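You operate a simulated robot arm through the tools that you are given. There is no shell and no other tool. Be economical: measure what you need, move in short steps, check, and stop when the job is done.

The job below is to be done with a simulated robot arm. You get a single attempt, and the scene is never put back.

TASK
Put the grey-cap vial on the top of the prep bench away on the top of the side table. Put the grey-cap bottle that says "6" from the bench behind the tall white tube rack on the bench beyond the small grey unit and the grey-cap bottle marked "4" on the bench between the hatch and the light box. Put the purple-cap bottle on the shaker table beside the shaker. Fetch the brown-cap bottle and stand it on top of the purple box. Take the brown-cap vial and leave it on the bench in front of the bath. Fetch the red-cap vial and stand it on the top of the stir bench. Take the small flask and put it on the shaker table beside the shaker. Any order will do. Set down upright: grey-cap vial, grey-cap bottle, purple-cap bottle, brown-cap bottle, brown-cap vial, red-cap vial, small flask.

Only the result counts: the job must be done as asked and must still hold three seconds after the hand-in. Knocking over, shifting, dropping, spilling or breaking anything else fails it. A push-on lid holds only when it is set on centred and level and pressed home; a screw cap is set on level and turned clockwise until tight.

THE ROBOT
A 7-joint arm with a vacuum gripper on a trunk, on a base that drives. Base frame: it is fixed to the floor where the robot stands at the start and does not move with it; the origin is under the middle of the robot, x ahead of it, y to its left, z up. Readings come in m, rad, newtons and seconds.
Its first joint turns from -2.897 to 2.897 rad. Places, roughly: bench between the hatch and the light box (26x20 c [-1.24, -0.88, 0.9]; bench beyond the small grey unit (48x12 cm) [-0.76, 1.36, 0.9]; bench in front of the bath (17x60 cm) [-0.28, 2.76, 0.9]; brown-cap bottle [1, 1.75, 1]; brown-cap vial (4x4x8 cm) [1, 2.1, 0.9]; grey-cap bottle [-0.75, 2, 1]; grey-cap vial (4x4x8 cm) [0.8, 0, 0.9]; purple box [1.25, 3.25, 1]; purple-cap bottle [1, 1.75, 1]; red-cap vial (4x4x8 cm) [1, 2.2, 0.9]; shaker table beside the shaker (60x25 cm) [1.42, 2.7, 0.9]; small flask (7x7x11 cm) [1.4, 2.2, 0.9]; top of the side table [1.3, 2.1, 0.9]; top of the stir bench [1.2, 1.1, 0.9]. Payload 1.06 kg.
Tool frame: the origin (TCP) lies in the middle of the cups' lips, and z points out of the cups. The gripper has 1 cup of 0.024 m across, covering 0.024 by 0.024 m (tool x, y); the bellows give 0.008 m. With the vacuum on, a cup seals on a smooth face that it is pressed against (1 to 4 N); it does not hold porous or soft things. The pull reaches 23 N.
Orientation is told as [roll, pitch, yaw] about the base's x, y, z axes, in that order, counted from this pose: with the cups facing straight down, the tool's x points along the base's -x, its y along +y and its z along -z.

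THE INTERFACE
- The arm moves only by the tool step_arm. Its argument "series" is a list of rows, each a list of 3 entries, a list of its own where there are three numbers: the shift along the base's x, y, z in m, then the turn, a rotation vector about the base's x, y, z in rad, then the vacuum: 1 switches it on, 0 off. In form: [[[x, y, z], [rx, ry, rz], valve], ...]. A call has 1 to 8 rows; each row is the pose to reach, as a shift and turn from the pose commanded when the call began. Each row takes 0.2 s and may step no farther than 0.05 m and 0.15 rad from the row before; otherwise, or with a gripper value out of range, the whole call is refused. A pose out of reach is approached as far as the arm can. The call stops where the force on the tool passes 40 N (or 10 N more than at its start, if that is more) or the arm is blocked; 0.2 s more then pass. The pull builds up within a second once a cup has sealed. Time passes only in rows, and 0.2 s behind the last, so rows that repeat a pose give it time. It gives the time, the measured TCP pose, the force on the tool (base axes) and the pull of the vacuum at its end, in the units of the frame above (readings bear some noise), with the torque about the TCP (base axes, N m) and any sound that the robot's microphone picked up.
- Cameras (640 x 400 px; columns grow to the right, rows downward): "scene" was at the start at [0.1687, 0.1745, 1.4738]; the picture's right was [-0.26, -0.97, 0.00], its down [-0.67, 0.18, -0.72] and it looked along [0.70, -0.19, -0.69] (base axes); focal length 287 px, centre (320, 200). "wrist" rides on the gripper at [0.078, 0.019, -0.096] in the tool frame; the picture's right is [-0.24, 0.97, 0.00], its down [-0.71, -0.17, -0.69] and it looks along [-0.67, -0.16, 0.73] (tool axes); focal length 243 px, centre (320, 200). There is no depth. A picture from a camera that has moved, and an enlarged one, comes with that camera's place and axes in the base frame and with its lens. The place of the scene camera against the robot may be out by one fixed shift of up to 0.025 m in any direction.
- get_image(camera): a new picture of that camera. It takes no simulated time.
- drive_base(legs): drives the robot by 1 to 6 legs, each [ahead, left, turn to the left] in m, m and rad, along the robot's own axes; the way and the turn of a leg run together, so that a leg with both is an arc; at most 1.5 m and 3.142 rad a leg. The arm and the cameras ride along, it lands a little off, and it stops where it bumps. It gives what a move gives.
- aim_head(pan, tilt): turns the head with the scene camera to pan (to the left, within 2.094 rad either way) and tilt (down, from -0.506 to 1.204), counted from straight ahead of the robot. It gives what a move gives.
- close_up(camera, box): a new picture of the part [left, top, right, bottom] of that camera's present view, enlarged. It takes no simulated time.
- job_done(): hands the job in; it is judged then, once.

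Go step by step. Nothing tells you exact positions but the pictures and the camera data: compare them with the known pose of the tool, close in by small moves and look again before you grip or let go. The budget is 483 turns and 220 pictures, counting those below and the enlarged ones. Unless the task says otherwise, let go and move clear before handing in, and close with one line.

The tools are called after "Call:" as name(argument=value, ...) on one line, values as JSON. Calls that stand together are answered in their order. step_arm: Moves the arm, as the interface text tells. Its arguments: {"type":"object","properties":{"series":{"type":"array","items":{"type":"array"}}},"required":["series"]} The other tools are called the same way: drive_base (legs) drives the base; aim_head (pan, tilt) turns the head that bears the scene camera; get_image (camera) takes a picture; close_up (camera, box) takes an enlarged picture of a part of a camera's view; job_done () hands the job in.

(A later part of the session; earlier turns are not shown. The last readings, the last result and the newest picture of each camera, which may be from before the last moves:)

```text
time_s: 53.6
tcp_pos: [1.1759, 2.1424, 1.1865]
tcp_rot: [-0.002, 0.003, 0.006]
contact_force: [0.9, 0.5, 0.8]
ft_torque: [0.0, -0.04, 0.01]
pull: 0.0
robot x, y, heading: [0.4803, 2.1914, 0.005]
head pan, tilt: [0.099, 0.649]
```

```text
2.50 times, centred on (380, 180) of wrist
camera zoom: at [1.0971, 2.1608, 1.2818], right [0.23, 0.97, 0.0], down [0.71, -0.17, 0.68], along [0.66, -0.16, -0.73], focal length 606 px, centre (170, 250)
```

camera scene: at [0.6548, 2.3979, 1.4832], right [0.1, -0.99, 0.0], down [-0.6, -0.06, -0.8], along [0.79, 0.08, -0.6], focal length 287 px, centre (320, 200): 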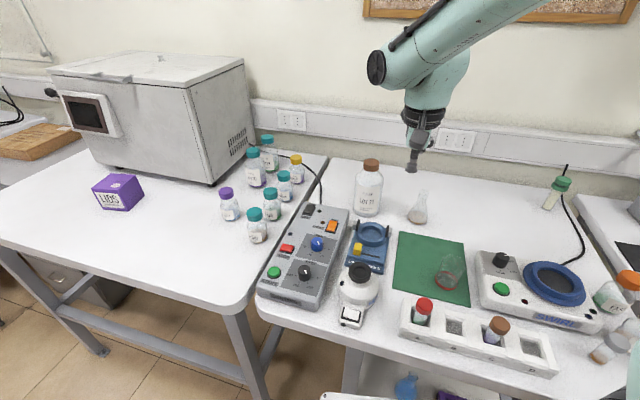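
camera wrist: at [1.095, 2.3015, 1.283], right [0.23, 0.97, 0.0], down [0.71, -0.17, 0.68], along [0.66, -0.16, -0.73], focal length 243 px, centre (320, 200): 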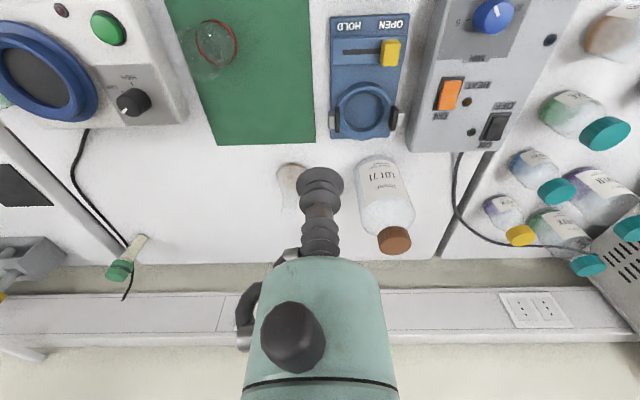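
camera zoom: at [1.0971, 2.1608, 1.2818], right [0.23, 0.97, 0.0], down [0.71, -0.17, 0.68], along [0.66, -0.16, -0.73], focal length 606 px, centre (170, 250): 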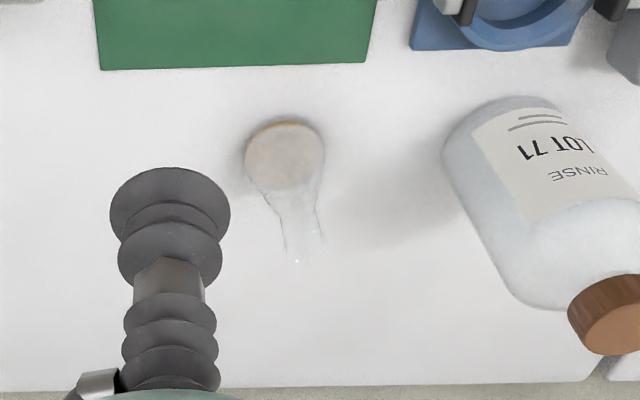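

The flask is open with a mouth about 2.4 cm wide, near (1.382, 2.181), top near z 0.998. I go above it.

Call:
step_arm(series=[[[0.045, 0.01, 0], [0, 0, 0], 0], [[0.09, 0.02, 0.0], [0, 0, 0], 0], [[0.135, 0.03, 0.0], [0, 0, 0], 0], [[0.18, 0.039, 0], [0, 0, 0], 0], [[0.206, 0.039, -0.03], [0, 0, 0], 0], [[0.206, 0.039, -0.07], [0, 0, 0], 0], [[0.206, 0.039, -0.11], [0, 0, 0], 0], [[0.206, 0.039, -0.14], [0, 0, 0], 0]])

Call:
close_up(camera="wrist", box=[240, 80, 400, 240])

Call:
close_up(camera="scene", box=[380, 160, 476, 220])

```text
time_s: 55.4
tcp_pos: [1.3836, 2.182, 1.0467]
tcp_rot: [-0.002, 0.005, 0.004]
contact_force: [-0.3, 0.0, 0.2]
ft_torque: [-0.01, -0.01, 0.02]
pull: 0.1
robot x, y, heading: [0.4808, 2.1914, 0.008]
head pan, tilt: [0.099, 0.649]
```

```text
2.50 times, centred on (320, 160) of wrist
camera zoom: at [1.305, 2.1994, 1.143], right [0.23, 0.97, 0.0], down [0.71, -0.17, 0.68], along [0.66, -0.16, -0.73], focal length 606 px, centre (320, 300)
```

zoom: 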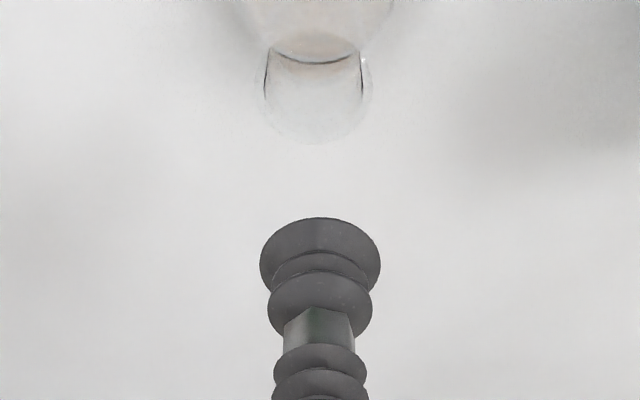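

```text
6.67 times, centred on (428, 190) of scene
camera zoom: at [0.6546, 2.3979, 1.4833], right [0.1, -0.99, 0.0], down [-0.6, -0.06, -0.8], along [0.79, 0.08, -0.6], focal length 1911 px, centre (-400, 267)
```

zoom: 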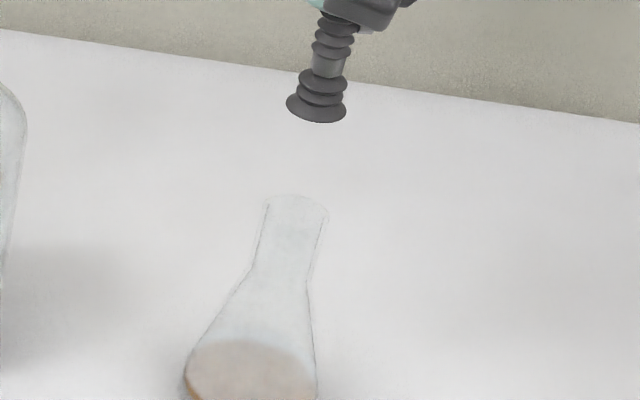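

My better estimate of the mouth centre is (1.370, 2.184), rim about 29 mm across. I try a gentle press centred on the rim to see if it seals.

Call:
step_arm(series=[[[-0.0135, 0.002, -0.015], [0, 0, 0], 0], [[-0.0135, 0.002, -0.025], [0, 0, 0], 0]])

Call:
close_up(camera="wrist", box=[240, 80, 400, 240])

Call:
close_up(camera="scene", box=[380, 160, 476, 220])

```text
time_s: 56.0
tcp_pos: [1.3687, 2.1841, 1.0226]
tcp_rot: [0.0, 0.005, 0.006]
contact_force: [0.0, 0.5, -1.2]
ft_torque: [-0.01, -0.01, -0.01]
pull: 0.1
robot x, y, heading: [0.4824, 2.1899, 0.005]
head pan, tilt: [0.099, 0.649]
```

```text
2.50 times, centred on (320, 160) of wrist
camera zoom: at [1.2892, 2.2018, 1.1187], right [0.23, 0.97, 0.0], down [0.71, -0.17, 0.68], along [0.66, -0.16, -0.73], focal length 606 px, centre (320, 300)
```

zoom: 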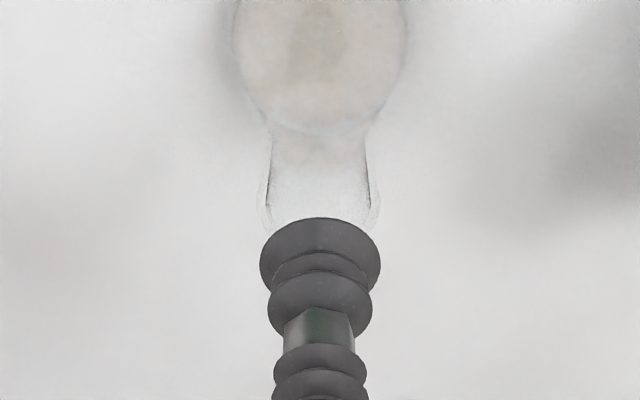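

```text
6.67 times, centred on (428, 190) of scene
camera zoom: at [0.6548, 2.3979, 1.4832], right [0.1, -0.99, 0.0], down [-0.6, -0.06, -0.8], along [0.79, 0.08, -0.6], focal length 1911 px, centre (-400, 267)
```

zoom: 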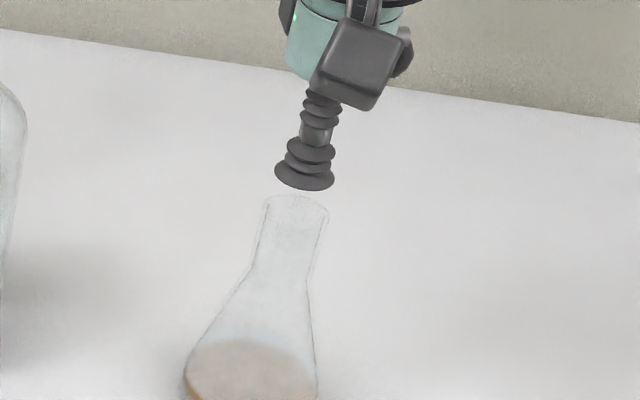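

Alignment looks good in both views. I press gently with the vacuum on.

Call:
step_arm(series=[[[0, 0, -0.016], [0, 0, 0], 1], [[0, 0, -0.021], [0, 0, 0], 1], [[0, 0, -0.024], [0, 0, 0], 1], [[0, 0, -0.026], [0, 0, 0], 1], [[0, 0, -0.026], [0, 0, 0], 1], [[0, 0, -0.026], [0, 0, 0], 1]])

```text
time_s: 57.4
tcp_pos: [1.3674, 2.1834, 0.9969]
tcp_rot: [0.0, 0.004, 0.006]
contact_force: [4.6, 2.5, 21.2]
ft_torque: [0.04, -0.01, 0.01]
pull: 22.9
robot x, y, heading: [0.4797, 2.1928, 0.007]
head pan, tilt: [0.099, 0.649]
```

It sealed with full pull. I lift gently and check.

Call:
step_arm(series=[[[0, 0, 0.01], [0, 0, 0], 1], [[0, 0, 0.04], [0, 0, 0], 1], [[0, 0, 0.08], [0, 0, 0], 1], [[0, 0, 0.12], [0, 0, 0], 1], [[0, 0, 0.16], [0, 0, 0], 1], [[0, 0, 0.2], [0, 0, 0], 1], [[0, 0, 0.24], [0, 0, 0], 1]])

Call:
close_up(camera="wrist", box=[240, 40, 400, 240])

```text
time_s: 59.0
tcp_pos: [1.3674, 2.1785, 1.2394]
tcp_rot: [-0.001, 0.004, 0.008]
contact_force: [0.0, -0.2, -1.7]
ft_torque: [0.04, -0.03, -0.02]
pull: 22.8
robot x, y, heading: [0.4798, 2.1909, 0.007]
head pan, tilt: [0.099, 0.649]
```

```text
2.00 times, centred on (320, 140) of wrist
camera zoom: at [1.2879, 2.1986, 1.3352], right [0.23, 0.97, 0.0], down [0.71, -0.17, 0.68], along [0.66, -0.16, -0.73], focal length 485 px, centre (320, 320)
```

zoom: 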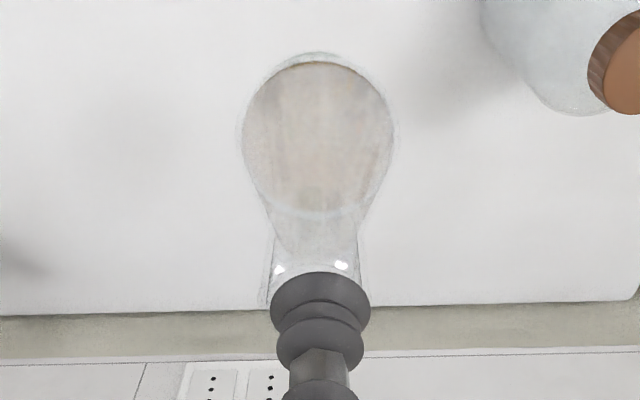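

The flask hangs straight. I retract a bit, drive left, and then set it in front of the purple-cap bottle.

Call:
step_arm(series=[[[-0.03, 0.0, 0.01], [0, 0, 0], 1], [[-0.07, 0, 0.01], [0, 0, 0], 1], [[-0.11, 0, 0.01], [0, 0, 0], 1], [[-0.15, 0, 0.01], [0, 0, 0], 1], [[-0.18, 0, 0.01], [0, 0, 0], 1]])

Call:
drive_base(legs=[[-0.05, 0.45, 0]])

Call:
get_image(camera="wrist")

Call:
get_image(camera="scene")

```text
time_s: 60.2
tcp_pos: [1.1861, 2.1835, 1.2455]
tcp_rot: [-0.002, 0.006, 0.007]
contact_force: [0.9, -0.6, -1.0]
ft_torque: [0.0, 0.05, 0.02]
pull: 22.8
robot x, y, heading: [0.4794, 2.1929, 0.007]
head pan, tilt: [0.099, 0.649]
```

```text
time_s: 63.0
tcp_pos: [1.1364, 2.6274, 1.2462]
tcp_rot: [-0.001, 0.005, -0.01]
contact_force: [-0.6, 0.1, -1.0]
ft_torque: [-0.04, -0.01, 0.05]
pull: 23.2
robot x, y, heading: [0.4313, 2.6475, -0.013]
head pan, tilt: [0.099, 0.649]
```

```text
176 pictures are left
camera wrist: at [1.0585, 2.6471, 1.3412], right [0.24, 0.97, 0.0], down [0.71, -0.18, 0.68], along [0.66, -0.17, -0.73], focal length 243 px, centre (320, 200)
```

wrist: 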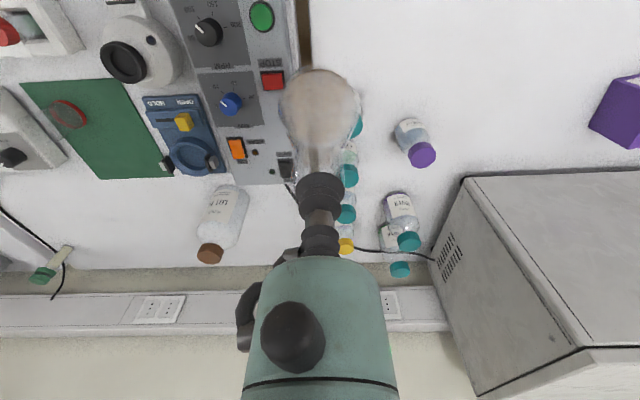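

```text
175 pictures are left
camera scene: at [0.6091, 2.8483, 1.4832], right [0.09, -1.0, 0.0], down [-0.6, -0.05, -0.8], along [0.79, 0.07, -0.6], focal length 287 px, centre (320, 200)
```

scene: 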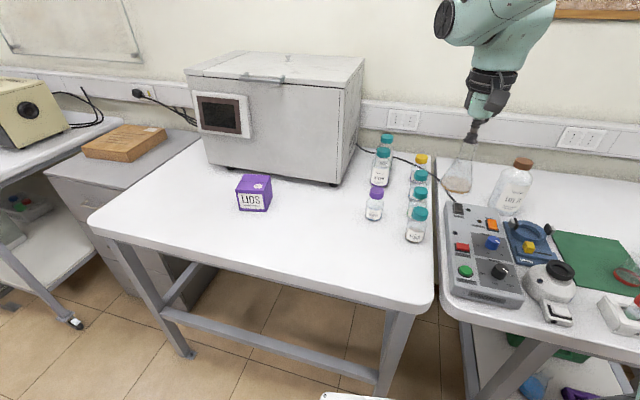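

I carry the flask to (1.20, 2.76), 12 cm in front of the purple-cap bottle, and lower it most of the way.

Call:
step_arm(series=[[[0.016, 0.04, 0], [0, 0, 0], 1], [[0.032, 0.08, 0], [0, 0, 0], 1], [[0.05, 0.11, 0], [0, 0, 0], 1], [[0.062, 0.134, 0], [0, 0, 0], 1], [[0.062, 0.134, -0.05], [0, 0, 0], 1], [[0.062, 0.134, -0.1], [0, 0, 0], 1], [[0.062, 0.134, -0.15], [0, 0, 0], 1], [[0.062, 0.134, -0.2], [0, 0, 0], 1]])

Call:
get_image(camera="wrist")

Call:
close_up(camera="scene", box=[330, 140, 442, 240])

```text
time_s: 64.8
tcp_pos: [1.1981, 2.7601, 1.0446]
tcp_rot: [-0.003, 0.004, -0.008]
contact_force: [-0.7, -0.6, -0.7]
ft_torque: [0.0, -0.03, 0.01]
pull: 23.3
robot x, y, heading: [0.4313, 2.6446, -0.007]
head pan, tilt: [0.099, 0.649]
```

```text
174 pictures are left
camera wrist: at [1.1196, 2.7797, 1.1406], right [0.24, 0.97, 0.0], down [0.71, -0.18, 0.68], along [0.66, -0.17, -0.73], focal length 243 px, centre (320, 200)
```

wrist: 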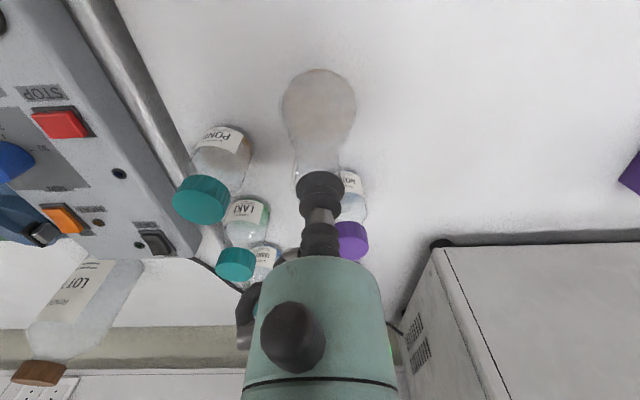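

```text
4.00 times, centred on (386, 190) of scene
camera zoom: at [0.6087, 2.8482, 1.4833], right [0.09, -1.0, 0.0], down [-0.6, -0.05, -0.8], along [0.79, 0.07, -0.6], focal length 1146 px, centre (56, 240)
```

zoom: 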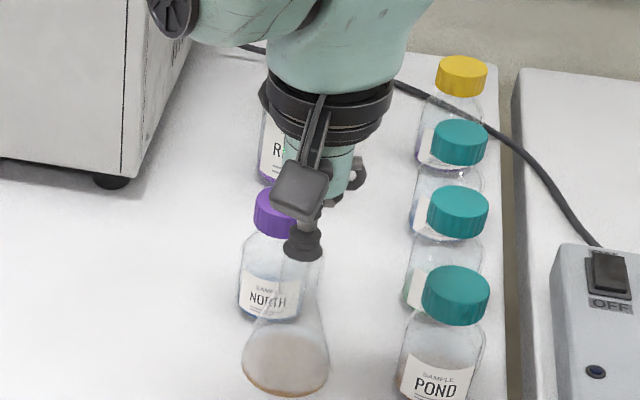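

All clear. I creep down to contact.

Call:
step_arm(series=[[[0, 0, -0.02], [0, 0, 0], 1], [[0, 0, -0.03], [0, 0, 0], 1], [[0, 0, -0.035], [0, 0, 0], 1], [[0, 0, -0.038], [0, 0, 0], 1], [[0, 0, -0.041], [0, 0, 0], 1], [[0, 0, -0.043], [0, 0, 0], 1]])

```text
time_s: 66.2
tcp_pos: [1.1998, 2.7611, 1.0029]
tcp_rot: [0.0, 0.003, -0.009]
contact_force: [2.2, 0.2, 5.4]
ft_torque: [-0.04, 0.02, -0.02]
pull: 22.9
robot x, y, heading: [0.4333, 2.6453, -0.01]
head pan, tilt: [0.099, 0.649]
```

Contact of 5 N. I release and rise.

Call:
step_arm(series=[[[0, 0, -0.001], [0, 0, 0], 1], [[0, 0, -0.001], [0, 0, 0], 0], [[0, 0, -0.001], [0, 0, 0], 0], [[0, 0, -0.001], [0, 0, 0], 0], [[0, 0, 0.005], [0, 0, 0], 0], [[0, 0, 0.05], [0, 0, 0], 0], [[0, 0, 0.1], [0, 0, 0], 0], [[0, 0, 0.15], [0, 0, 0], 0]])

Call:
close_up(camera="wrist", box=[160, 0, 480, 200])

Call:
get_image(camera="scene")

```text
time_s: 68.0
tcp_pos: [1.1977, 2.7619, 1.1511]
tcp_rot: [-0.003, 0.006, -0.008]
contact_force: [0.4, -0.1, 0.3]
ft_torque: [-0.02, 0.05, 0.0]
pull: 0.1
robot x, y, heading: [0.4346, 2.6437, -0.017]
head pan, tilt: [0.099, 0.649]
```

```text
2.00 times, centred on (320, 100) of wrist
camera zoom: at [1.1198, 2.7804, 1.2471], right [0.24, 0.97, 0.0], down [0.71, -0.18, 0.68], along [0.66, -0.17, -0.73], focal length 485 px, centre (320, 400)
```

zoom: 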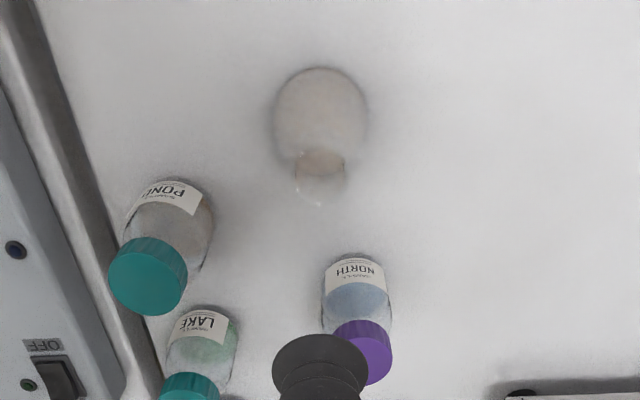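

```text
171 pictures are left
camera scene: at [0.6095, 2.8485, 1.4831], right [0.09, -1.0, 0.0], down [-0.6, -0.05, -0.8], along [0.79, 0.07, -0.6], focal length 287 px, centre (320, 200)
```

scene: 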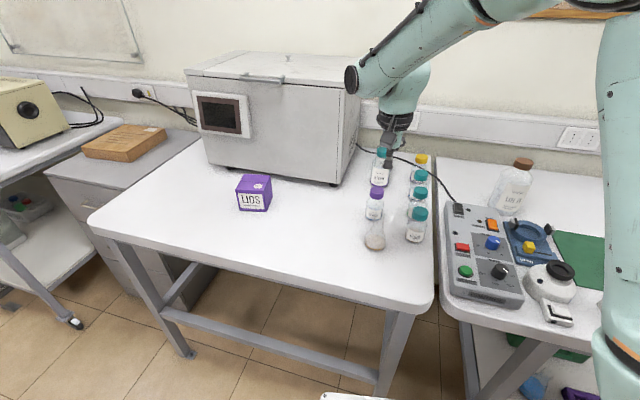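

Flask and purple-cap bottle both stand well. Next I fetch the brown-cap bottle "SOUTH": retract, drive right to the side table.

Call:
step_arm(series=[[[-0.04, -0.02, 0.03], [0, 0, 0], 0], [[-0.08, -0.04, 0.05], [0, 0, 0], 0], [[-0.12, -0.06, 0.05], [0, 0, 0], 0], [[-0.16, -0.08, 0.05], [0, 0, 0], 0]])

Call:
drive_base(legs=[[-0.03, -0.75, 0]])

Call:
get_image(camera="wrist")

```text
refused: row 1 steps farther than a row can; nothing moved
```

```text
time_s: 71.9
tcp_pos: [1.1586, 2.0267, 1.15]
tcp_rot: [-0.002, 0.005, -0.018]
contact_force: [0.3, -0.8, 0.1]
ft_torque: [0.0, 0.0, -0.02]
pull: 0.0
robot x, y, heading: [0.3926, 1.9164, -0.014]
head pan, tilt: [0.099, 0.649]
```

```text
170 pictures are left
camera wrist: at [1.0808, 2.0471, 1.2469], right [0.25, 0.97, 0.0], down [0.71, -0.18, 0.68], along [0.66, -0.17, -0.73], focal length 243 px, centre (320, 200)
```

wrist: 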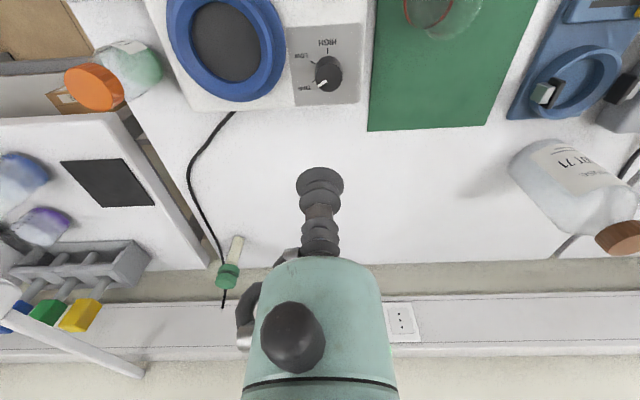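

The arm move had been refused but the drive went safely. I now move towards the brown cap, estimated near (1.012, 1.824, 0.995).

Call:
step_arm(series=[[[-0.02, -0.03, 0], [0, 0, 0], 0], [[-0.04, -0.06, 0], [0, 0, 0], 0], [[-0.06, -0.09, 0], [0, 0, 0], 0], [[-0.085, -0.12, 0], [0, 0, 0], 0], [[-0.11, -0.15, 0], [0, 0, 0], 0], [[-0.135, -0.18, 0], [0, 0, 0], 0], [[-0.147, -0.203, -0.03], [0, 0, 0], 0], [[-0.147, -0.203, -0.07], [0, 0, 0], 0]])

Call:
get_image(camera="wrist")

```text
time_s: 73.7
tcp_pos: [1.0138, 1.8232, 1.0808]
tcp_rot: [-0.002, 0.004, -0.017]
contact_force: [-0.3, 0.0, 0.3]
ft_torque: [0.0, 0.0, -0.01]
pull: 0.1
robot x, y, heading: [0.3933, 1.9174, -0.019]
head pan, tilt: [0.099, 0.649]
```

```text
169 pictures are left
camera wrist: at [0.9348, 1.8448, 1.177], right [0.25, 0.97, 0.0], down [0.71, -0.18, 0.68], along [0.66, -0.17, -0.73], focal length 243 px, centre (320, 200)
```

wrist: 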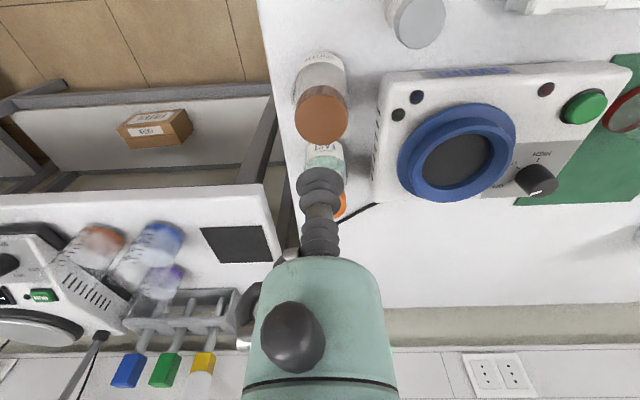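

The brown cap is centred at about (1.016, 1.825). I descend with fine steps and suck.

Call:
step_arm(series=[[[0.002, 0.002, -0.04], [0, 0, 0], 0], [[0.002, 0.002, -0.07], [0, 0, 0], 0], [[0.002, 0.002, -0.078], [0, 0, 0], 1], [[0.002, 0.002, -0.082], [0, 0, 0], 1], [[0.002, 0.002, -0.085], [0, 0, 0], 1], [[0.002, 0.002, -0.087], [0, 0, 0], 1], [[0.002, 0.002, -0.087], [0, 0, 0], 1]])

Call:
close_up(camera="wrist", box=[160, 60, 480, 260])

```text
time_s: 75.3
tcp_pos: [1.0125, 1.8255, 0.9932]
tcp_rot: [-0.001, 0.005, -0.016]
contact_force: [-3.6, 2.5, 11.5]
ft_torque: [0.11, 0.05, 0.0]
pull: 22.7
robot x, y, heading: [0.3885, 1.9198, -0.019]
head pan, tilt: [0.099, 0.649]
```

```text
2.00 times, centred on (320, 160) of wrist
camera zoom: at [0.9349, 1.8469, 1.0896], right [0.25, 0.97, 0.0], down [0.71, -0.18, 0.68], along [0.66, -0.17, -0.73], focal length 485 px, centre (320, 280)
```

zoom: 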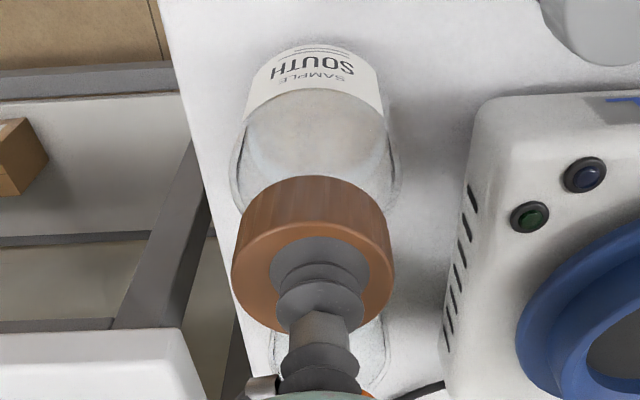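

Gripped and centred. I lift and drive left to the purple box.

Call:
step_arm(series=[[[0, 0, 0.02], [0, 0, 0], 1], [[0, 0, 0.06], [0, 0, 0], 1], [[0, 0, 0.11], [0, 0, 0], 1], [[0, 0, 0.16], [0, 0, 0], 1], [[0, 0, 0.21], [0, 0, 0], 1], [[0, 0.02, 0.25], [0, 0, 0], 1], [[0, 0.06, 0.27], [0, 0, 0], 1], [[0, 0.1, 0.27], [0, 0, 0], 1]])

Call:
drive_base(legs=[[0.0, 1.2, 0.015]])

Call:
get_image(camera="wrist")

Call:
aim_head(pan=0.1, tilt=0.75)

Call:
get_image(camera="scene")

```text
time_s: 77.1
tcp_pos: [1.0138, 1.9261, 1.2612]
tcp_rot: [0.0, 0.005, -0.02]
contact_force: [0.8, 0.3, -2.4]
ft_torque: [0.02, 0.02, -0.01]
pull: 23.3
robot x, y, heading: [0.3912, 1.9208, -0.02]
head pan, tilt: [0.099, 0.649]
```

```text
time_s: 83.2
tcp_pos: [1.0343, 3.1227, 1.2605]
tcp_rot: [-0.001, 0.005, -0.017]
contact_force: [-0.3, -0.1, -2.5]
ft_torque: [0.02, 0.05, -0.03]
pull: 23.0
robot x, y, heading: [0.4111, 3.1163, -0.014]
head pan, tilt: [0.099, 0.649]
```

```text
167 pictures are left
camera wrist: at [0.9554, 3.143, 1.3568], right [0.25, 0.97, 0.0], down [0.71, -0.18, 0.68], along [0.66, -0.17, -0.73], focal length 243 px, centre (320, 200)
```

wrist: 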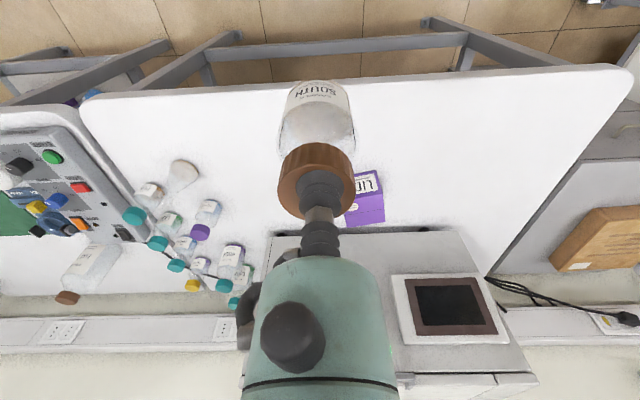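

```text
time_s: 83.9
tcp_pos: [1.0342, 3.1229, 1.2609]
tcp_rot: [-0.002, 0.006, -0.016]
contact_force: [-0.1, -0.8, -2.2]
ft_torque: [0.04, 0.05, -0.03]
pull: 22.7
robot x, y, heading: [0.4138, 3.1171, -0.015]
head pan, tilt: [0.099, 0.75]
```

```text
166 pictures are left
camera scene: at [0.5873, 3.3152, 1.4747], right [0.08, -1.0, 0.0], down [-0.68, -0.06, -0.73], along [0.73, 0.06, -0.68], focal length 287 px, centre (320, 200)
```

scene: 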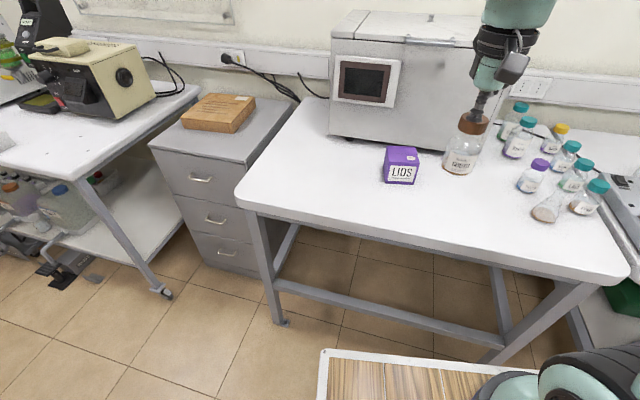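

The purple LIDS box is visible. I shift the bottle aside to see the box top with the wrist camera.

Call:
step_arm(series=[[[0.04, -0.02, 0], [0, 0, 0], 1], [[0.06, -0.06, 0], [0, 0, 0], 1]])

Call:
close_up(camera="wrist", box=[320, 120, 480, 220])

Call:
close_up(camera="scene", box=[354, 130, 450, 190])

```text
time_s: 84.5
tcp_pos: [1.0931, 3.0632, 1.2612]
tcp_rot: [-0.002, 0.005, -0.013]
contact_force: [0.6, 0.1, -1.9]
ft_torque: [0.0, 0.01, 0.02]
pull: 22.7
robot x, y, heading: [0.4076, 3.1147, -0.015]
head pan, tilt: [0.099, 0.75]
```

```text
4.00 times, centred on (400, 170) of wrist
camera zoom: at [1.0145, 3.084, 1.3567], right [0.25, 0.97, 0.0], down [0.71, -0.18, 0.68], along [0.66, -0.17, -0.73], focal length 970 px, centre (0, 320)
```

zoom: 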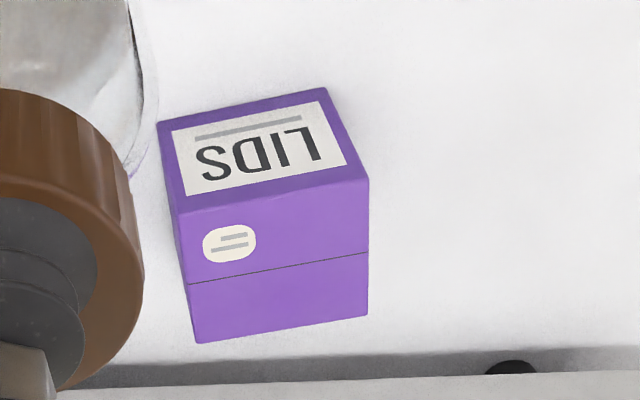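

```text
6.67 times, centred on (402, 160) of scene
camera zoom: at [0.5868, 3.3156, 1.4746], right [0.08, -1.0, 0.0], down [-0.68, -0.06, -0.73], along [0.73, 0.06, -0.68], focal length 1911 px, centre (-227, 467)
```

zoom: 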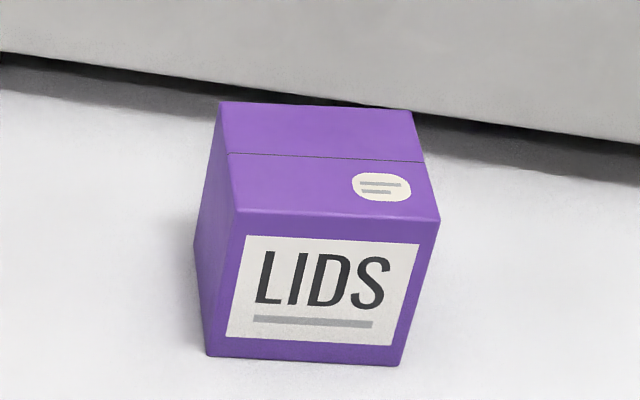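

The box top spans about x 1.315–1.407, y 3.097–3.188 at z 0.973, centre (1.361, 3.142). That is near the reach limit, so I drive ahead 7 cm, then move above it.

Call:
drive_base(legs=[[0.08, 0.02, 0.015]])

```text
time_s: 85.5
tcp_pos: [1.1706, 3.0931, 1.2596]
tcp_rot: [-0.001, 0.004, 0.0]
contact_force: [0.9, -0.5, -2.1]
ft_torque: [0.0, 0.04, -0.02]
pull: 23.2
robot x, y, heading: [0.4894, 3.1347, -0.001]
head pan, tilt: [0.099, 0.75]
```

Call:
step_arm(series=[[[0.04, 0.01, 0], [0, 0, 0], 1], [[0.08, 0.02, 0], [0, 0, 0], 1], [[0.12, 0.03, 0], [0, 0, 0], 1], [[0.16, 0.04, 0], [0, 0, 0], 1], [[0.19, 0.049, 0], [0, 0, 0], 1], [[0.19, 0.049, -0.04], [0, 0, 0], 1], [[0.19, 0.049, -0.08], [0, 0, 0], 1], [[0.19, 0.049, -0.11], [0, 0, 0], 1]])

Call:
get_image(camera="wrist")

Call:
close_up(camera="scene", box=[340, 90, 500, 190])

```text
time_s: 87.3
tcp_pos: [1.3597, 3.1445, 1.1508]
tcp_rot: [-0.002, 0.003, -0.001]
contact_force: [0.4, -0.5, -1.2]
ft_torque: [0.07, 0.02, -0.01]
pull: 23.1
robot x, y, heading: [0.4903, 3.1325, -0.002]
head pan, tilt: [0.099, 0.75]
```

```text
163 pictures are left
camera wrist: at [1.281, 3.1636, 1.2467], right [0.24, 0.97, 0.0], down [0.71, -0.17, 0.68], along [0.66, -0.16, -0.73], focal length 243 px, centre (320, 200)
```

wrist: 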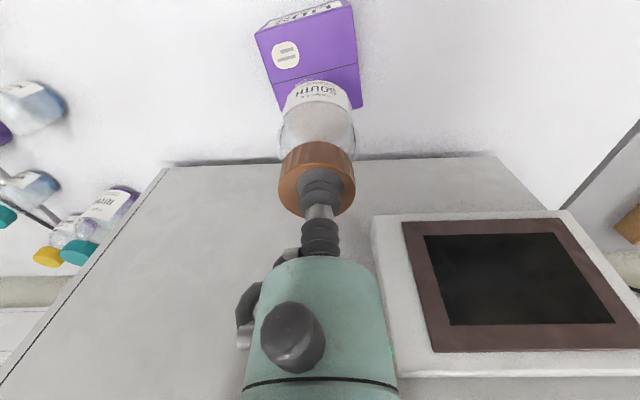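

```text
4.00 times, centred on (420, 140) of scene
camera zoom: at [0.6607, 3.3377, 1.4747], right [0.1, -1.0, 0.0], down [-0.68, -0.07, -0.73], along [0.73, 0.07, -0.68], focal length 1146 px, centre (-80, 440)
```

zoom: 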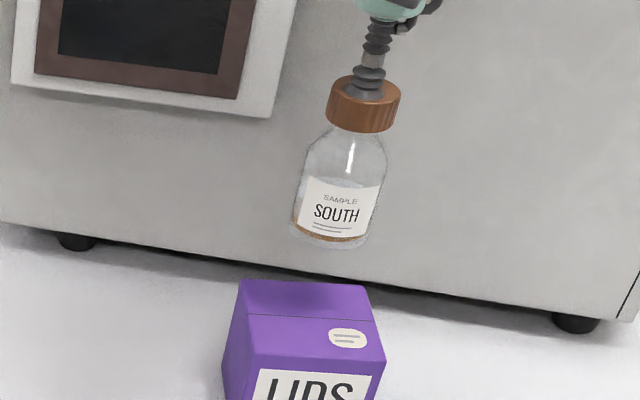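

The box centre refines to about (1.354, 3.141). I shift 5 mm and creep down.

Call:
step_arm(series=[[[-0.005, -0.003, -0.03], [0, 0, 0], 1], [[-0.005, -0.003, -0.05], [0, 0, 0], 1], [[-0.005, -0.003, -0.055], [0, 0, 0], 1]])

Call:
close_up(camera="wrist", box=[220, 0, 420, 125])

Call:
close_up(camera="scene", box=[360, 110, 488, 190])

```text
time_s: 88.1
tcp_pos: [1.354, 3.1394, 1.0977]
tcp_rot: [-0.002, 0.005, 0.0]
contact_force: [0.0, 1.1, -2.4]
ft_torque: [0.02, 0.02, 0.0]
pull: 23.3
robot x, y, heading: [0.4879, 3.1331, -0.003]
head pan, tilt: [0.099, 0.75]
```

```text
3.20 times, centred on (320, 62) of wrist
camera zoom: at [1.2759, 3.1597, 1.1931], right [0.24, 0.97, 0.0], down [0.71, -0.17, 0.68], along [0.66, -0.16, -0.73], focal length 776 px, centre (320, 640)
```

zoom: 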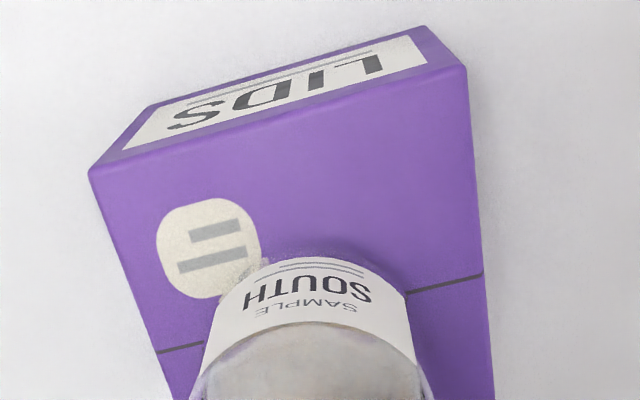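

```text
5.00 times, centred on (424, 150) of scene
camera zoom: at [0.661, 3.3377, 1.4746], right [0.1, -1.0, 0.0], down [-0.68, -0.07, -0.73], along [0.73, 0.07, -0.68], focal length 1433 px, centre (-200, 450)
```

zoom: 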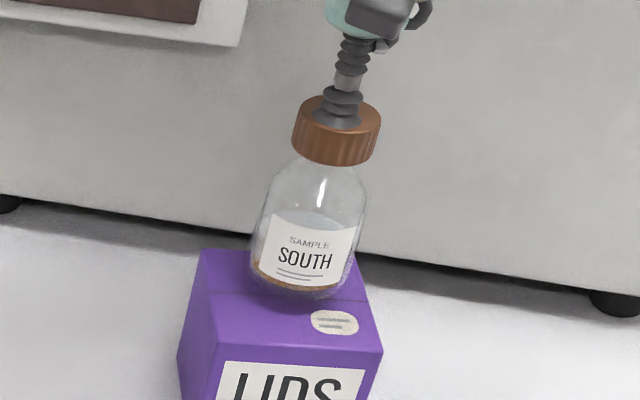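

The bottle will land near the middle of the box top. I creep down.

Call:
step_arm(series=[[[0, 0, -0.005], [0, 0, 0], 1], [[0, 0, -0.009], [0, 0, 0], 1], [[0, 0, -0.012], [0, 0, 0], 1], [[0, 0, -0.015], [0, 0, 0], 1], [[0, 0, -0.017], [0, 0, 0], 1]])

```text
time_s: 89.3
tcp_pos: [1.3555, 3.1397, 1.0795]
tcp_rot: [-0.002, 0.001, 0.0]
contact_force: [-4.3, 2.0, 18.7]
ft_torque: [0.01, 0.0, 0.01]
pull: 22.7
robot x, y, heading: [0.4886, 3.1318, -0.004]
head pan, tilt: [0.099, 0.75]
```

Contact as expected. I ease off slightly, release and rise.

Call:
step_arm(series=[[[0, 0, 0.002], [0, 0, 0], 1], [[0, 0, 0.002], [0, 0, 0], 0], [[0, 0, 0.002], [0, 0, 0], 0], [[0, 0, 0.002], [0, 0, 0], 0], [[0, 0, 0.007], [0, 0, 0], 0], [[0, 0, 0.04], [0, 0, 0], 0], [[0, 0, 0.08], [0, 0, 0], 0], [[0, 0, 0.12], [0, 0, 0], 0]])

Call:
close_up(camera="wrist", box=[220, 0, 420, 200])

Call:
close_up(camera="scene", box=[360, 110, 488, 190])

```text
time_s: 91.1
tcp_pos: [1.3558, 3.1396, 1.1956]
tcp_rot: [-0.001, 0.006, 0.0]
contact_force: [0.2, -0.7, 0.3]
ft_torque: [0.01, 0.0, -0.01]
pull: 0.0
robot x, y, heading: [0.4919, 3.1334, -0.006]
head pan, tilt: [0.099, 0.75]
```

```text
2.00 times, centred on (320, 100) of wrist
camera zoom: at [1.2777, 3.1595, 1.292], right [0.24, 0.97, 0.0], down [0.71, -0.17, 0.68], along [0.66, -0.16, -0.73], focal length 485 px, centre (320, 400)
```

zoom: 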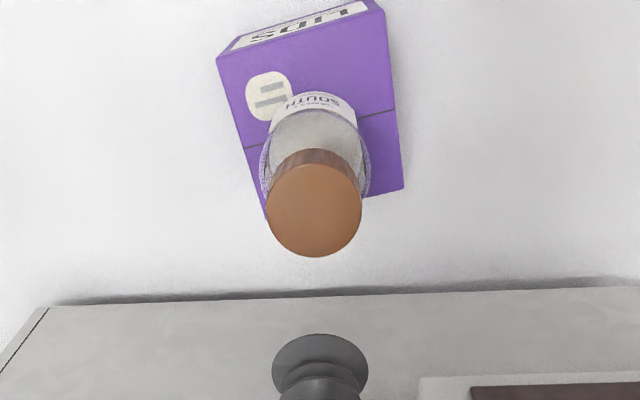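

```text
5.00 times, centred on (424, 150) of scene
camera zoom: at [0.6613, 3.3378, 1.4746], right [0.1, -1.0, 0.0], down [-0.68, -0.07, -0.73], along [0.73, 0.07, -0.68], focal length 1433 px, centre (-200, 450)
```

zoom: 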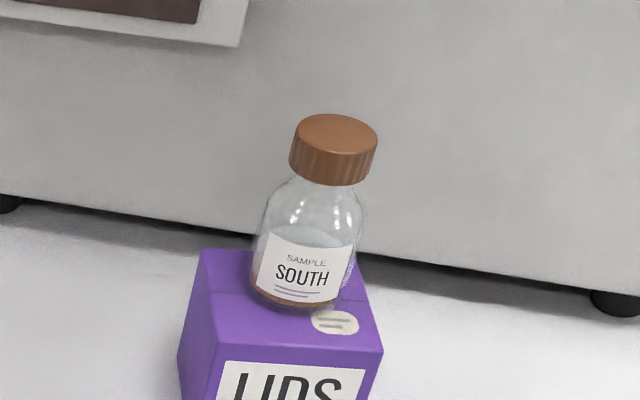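

The brown-cap bottle stands on the purple box. Next the red-cap vial in the white rack: I retract and drive back right.

Call:
step_arm(series=[[[-0.04, -0.01, 0.02], [0, 0, 0], 0], [[-0.08, -0.02, 0.03], [0, 0, 0], 0], [[-0.12, -0.03, 0.03], [0, 0, 0], 0], [[-0.16, -0.04, 0.03], [0, 0, 0], 0], [[-0.2, -0.05, 0.03], [0, 0, 0], 0], [[-0.24, -0.05, 0.03], [0, 0, 0], 0], [[-0.28, -0.05, 0.03], [0, 0, 0], 0]])

Call:
drive_base(legs=[[-0.12, -0.95, 0.0]])

Call:
get_image(camera="wrist")

Call:
get_image(camera="scene")

```text
time_s: 92.7
tcp_pos: [1.0753, 3.0909, 1.2259]
tcp_rot: [-0.002, 0.005, 0.0]
contact_force: [0.2, -0.2, -0.5]
ft_torque: [-0.06, 0.02, -0.01]
pull: 0.1
robot x, y, heading: [0.4884, 3.1352, 0.001]
head pan, tilt: [0.099, 0.75]
```

```text
time_s: 97.7
tcp_pos: [0.9496, 2.1409, 1.2252]
tcp_rot: [-0.003, 0.007, -0.011]
contact_force: [0.6, 0.8, -0.6]
ft_torque: [-0.02, -0.02, 0.0]
pull: 0.0
robot x, y, heading: [0.3619, 2.1927, -0.01]
head pan, tilt: [0.099, 0.75]
```

```text
157 pictures are left
camera wrist: at [0.8718, 2.1608, 1.3215], right [0.25, 0.97, 0.0], down [0.71, -0.18, 0.68], along [0.66, -0.17, -0.73], focal length 243 px, centre (320, 200)
```

wrist: 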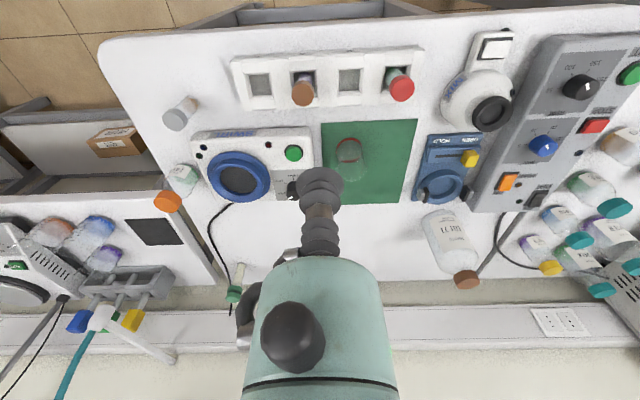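

```text
156 pictures are left
camera scene: at [0.5372, 2.3914, 1.4746], right [0.09, -1.0, 0.0], down [-0.68, -0.06, -0.73], along [0.73, 0.06, -0.68], focal length 287 px, centre (320, 200)
```

scene: 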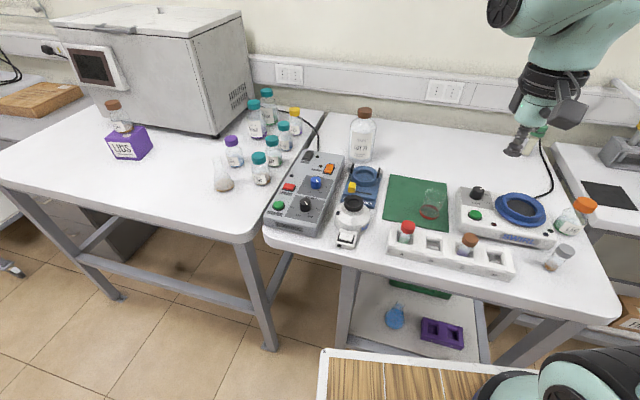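

The red cap triangulates to about (1.017, 2.243, 0.966). I move above it.

Call:
step_arm(series=[[[0.02, 0.03, -0.01], [0, 0, 0], 0], [[0.04, 0.06, -0.03], [0, 0, 0], 0], [[0.055, 0.085, -0.06], [0, 0, 0], 0], [[0.067, 0.102, -0.1], [0, 0, 0], 0], [[0.067, 0.102, -0.15], [0, 0, 0], 0], [[0.067, 0.102, -0.19], [0, 0, 0], 0]])

Call:
close_up(camera="wrist", box=[220, 60, 420, 240])

Call:
close_up(camera="scene", box=[350, 180, 510, 280])

```text
time_s: 99.1
tcp_pos: [1.0186, 2.2409, 1.0366]
tcp_rot: [0.0, 0.005, -0.011]
contact_force: [-0.8, -0.4, -0.2]
ft_torque: [0.0, 0.02, -0.01]
pull: 0.0
robot x, y, heading: [0.3618, 2.1859, -0.007]
head pan, tilt: [0.099, 0.75]
```

```text
2.22 times, centred on (320, 150) of wrist
camera zoom: at [0.9401, 2.2606, 1.1322], right [0.25, 0.97, 0.0], down [0.71, -0.18, 0.68], along [0.66, -0.17, -0.73], focal length 539 px, centre (320, 311)
```

zoom: 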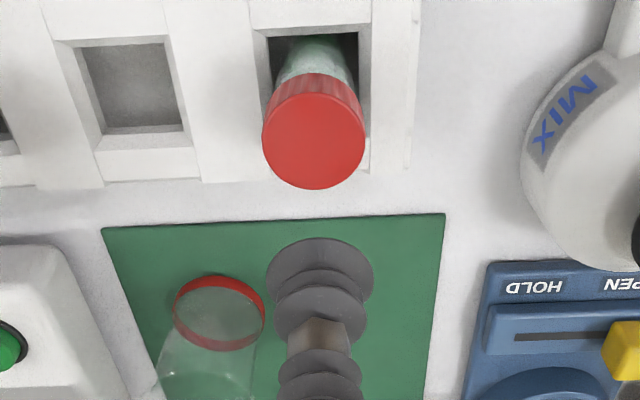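

```text
4.00 times, centred on (430, 230) of scene
camera zoom: at [0.5368, 2.3914, 1.4747], right [0.09, -1.0, 0.0], down [-0.68, -0.06, -0.73], along [0.73, 0.06, -0.68], focal length 1146 px, centre (-120, 80)
```

zoom: 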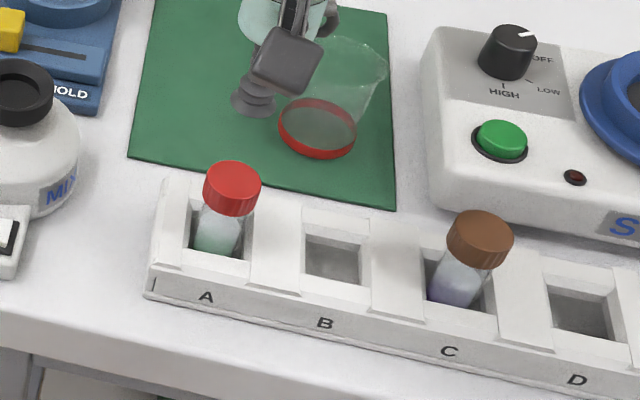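

The cup lies almost above the red cap. I descend slowly with the vacuum on.

Call:
step_arm(series=[[[-0.003, -0.002, -0.03], [0, 0, 0], 0], [[-0.003, -0.002, -0.05], [0, 0, 0], 1], [[-0.003, -0.002, -0.056], [0, 0, 0], 1], [[-0.003, -0.002, -0.06], [0, 0, 0], 1], [[-0.003, -0.002, -0.063], [0, 0, 0], 1]])

```text
time_s: 100.3
tcp_pos: [1.015, 2.2404, 0.9717]
tcp_rot: [0.0, 0.004, -0.011]
contact_force: [-0.8, 0.0, 25.1]
ft_torque: [-0.03, 0.04, -0.04]
pull: 22.9
robot x, y, heading: [0.3617, 2.1882, -0.016]
head pan, tilt: [0.099, 0.75]
```

Sealed. I lift the red-cap vial straight out.

Call:
step_arm(series=[[[0, 0, 0.01], [0, 0, 0], 1], [[0, 0, 0.03], [0, 0, 0], 1], [[0, 0, 0.06], [0, 0, 0], 1], [[0, 0, 0.1], [0, 0, 0], 1], [[0, 0, 0.15], [0, 0, 0], 1], [[0, 0, 0.2], [0, 0, 0], 1], [[0, 0, 0.25], [0, 0, 0], 1]])

Call:
get_image(camera="wrist")

```text
time_s: 101.9
tcp_pos: [1.0159, 2.2397, 1.2187]
tcp_rot: [-0.001, 0.006, -0.011]
contact_force: [1.1, 0.7, -0.6]
ft_torque: [0.02, 0.01, 0.0]
pull: 22.7
robot x, y, heading: [0.3619, 2.1914, -0.014]
head pan, tilt: [0.099, 0.75]
```

```text
153 pictures are left
camera wrist: at [0.9389, 2.2594, 1.3142], right [0.24, 0.97, 0.0], down [0.71, -0.18, 0.68], along [0.66, -0.17, -0.73], focal length 243 px, centre (320, 200)
```

wrist: 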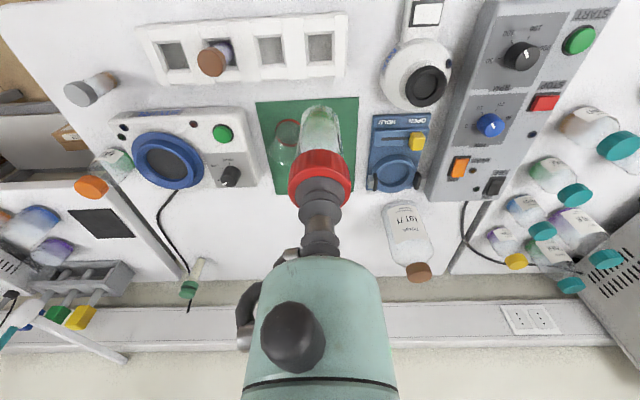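

Now I drive right to the stir bench, arm drawn in a little.

Call:
step_arm(series=[[[-0.04, -0.02, 0.0], [0, 0, 0], 1], [[-0.08, -0.04, 0.0], [0, 0, 0], 1], [[-0.12, -0.06, 0.0], [0, 0, 0], 1], [[-0.15, -0.08, 0.0], [0, 0, 0], 1]])

Call:
drive_base(legs=[[-0.08, -0.9, 0.01]])

Call:
get_image(camera="wrist")

Call:
get_image(camera="scene")

```text
time_s: 102.9
tcp_pos: [0.8652, 2.1606, 1.2195]
tcp_rot: [-0.003, 0.006, -0.011]
contact_force: [-0.2, 0.1, 0.1]
ft_torque: [-0.02, 0.04, 0.0]
pull: 22.4
robot x, y, heading: [0.3628, 2.1896, -0.004]
head pan, tilt: [0.099, 0.75]
```

```text
time_s: 107.5
tcp_pos: [0.7796, 1.3004, 1.2207]
tcp_rot: [-0.003, 0.005, 0.006]
contact_force: [-0.3, 1.0, -0.8]
ft_torque: [0.03, 0.05, 0.0]
pull: 22.3
robot x, y, heading: [0.2754, 1.3249, 0.003]
head pan, tilt: [0.099, 0.75]
```

```text
152 pictures are left
camera wrist: at [0.7014, 1.3197, 1.3164], right [0.23, 0.97, 0.0], down [0.71, -0.17, 0.68], along [0.66, -0.16, -0.73], focal length 243 px, centre (320, 200)
```

wrist: 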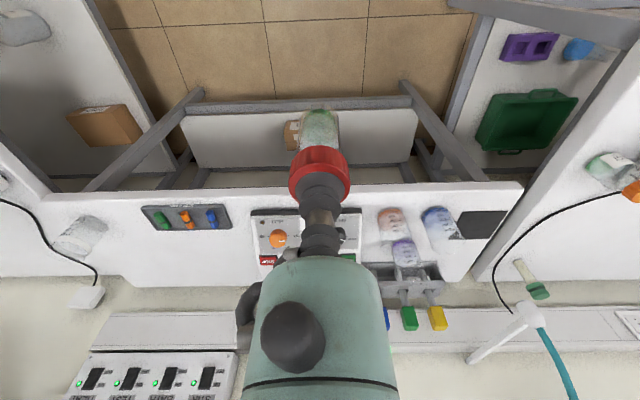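

```text
151 pictures are left
camera scene: at [0.4487, 1.5265, 1.4746], right [0.1, -0.99, 0.0], down [-0.68, -0.07, -0.73], along [0.73, 0.08, -0.68], focal length 287 px, centre (320, 200)
```

scene: 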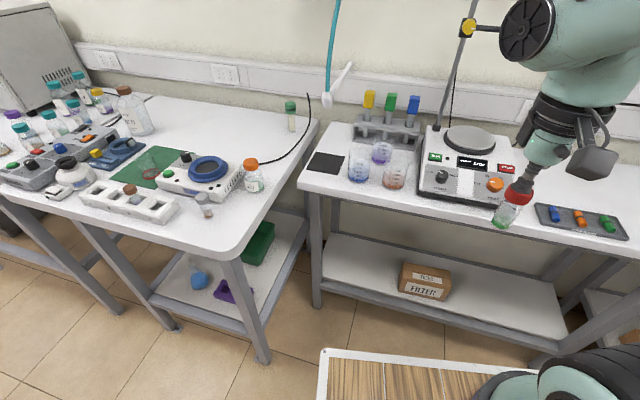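

The stir bench is full in the middle, but there is free surface behind and right of the little stir-bar tray. I drive a bit ahead and right to reach it.

Call:
drive_base(legs=[[0.14, -0.25, 0.0]])

Call:
aim_head(pan=-0.35, tilt=0.75)

Call:
get_image(camera="scene")

Call:
get_image(camera="wrist")

```text
time_s: 109.5
tcp_pos: [0.9225, 1.0525, 1.2198]
tcp_rot: [-0.002, 0.005, 0.002]
contact_force: [0.2, -0.2, 0.5]
ft_torque: [0.02, 0.0, 0.04]
pull: 22.4
robot x, y, heading: [0.4197, 1.0734, 0.001]
head pan, tilt: [0.099, 0.75]
```

```text
time_s: 110.4
tcp_pos: [0.9227, 1.0521, 1.2204]
tcp_rot: [-0.003, 0.004, 0.002]
contact_force: [-0.4, -0.2, -0.7]
ft_torque: [-0.01, 0.05, 0.0]
pull: 22.5
robot x, y, heading: [0.4226, 1.0743, 0.001]
head pan, tilt: [-0.351, 0.75]
```

```text
150 pictures are left
camera scene: at [0.5873, 1.2427, 1.4746], right [-0.34, -0.94, 0.0], down [-0.64, 0.23, -0.73], along [0.69, -0.25, -0.68], focal length 287 px, centre (320, 200)
```

scene: 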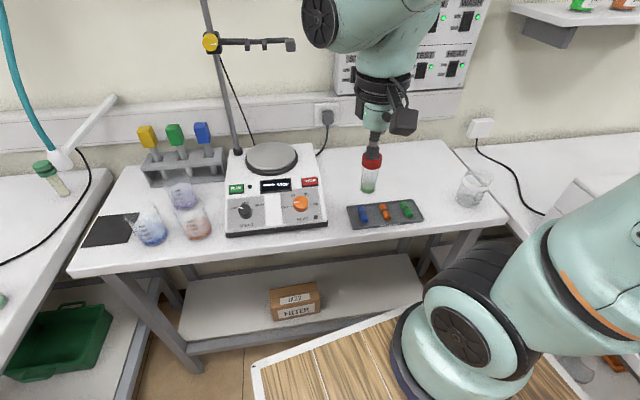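

```text
149 pictures are left
camera wrist: at [0.8437, 1.0716, 1.3164], right [0.23, 0.97, 0.0], down [0.71, -0.17, 0.68], along [0.66, -0.16, -0.73], focal length 243 px, centre (320, 200)
```

wrist: 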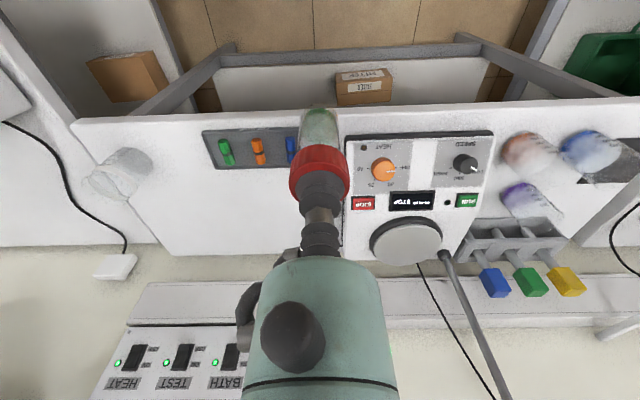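

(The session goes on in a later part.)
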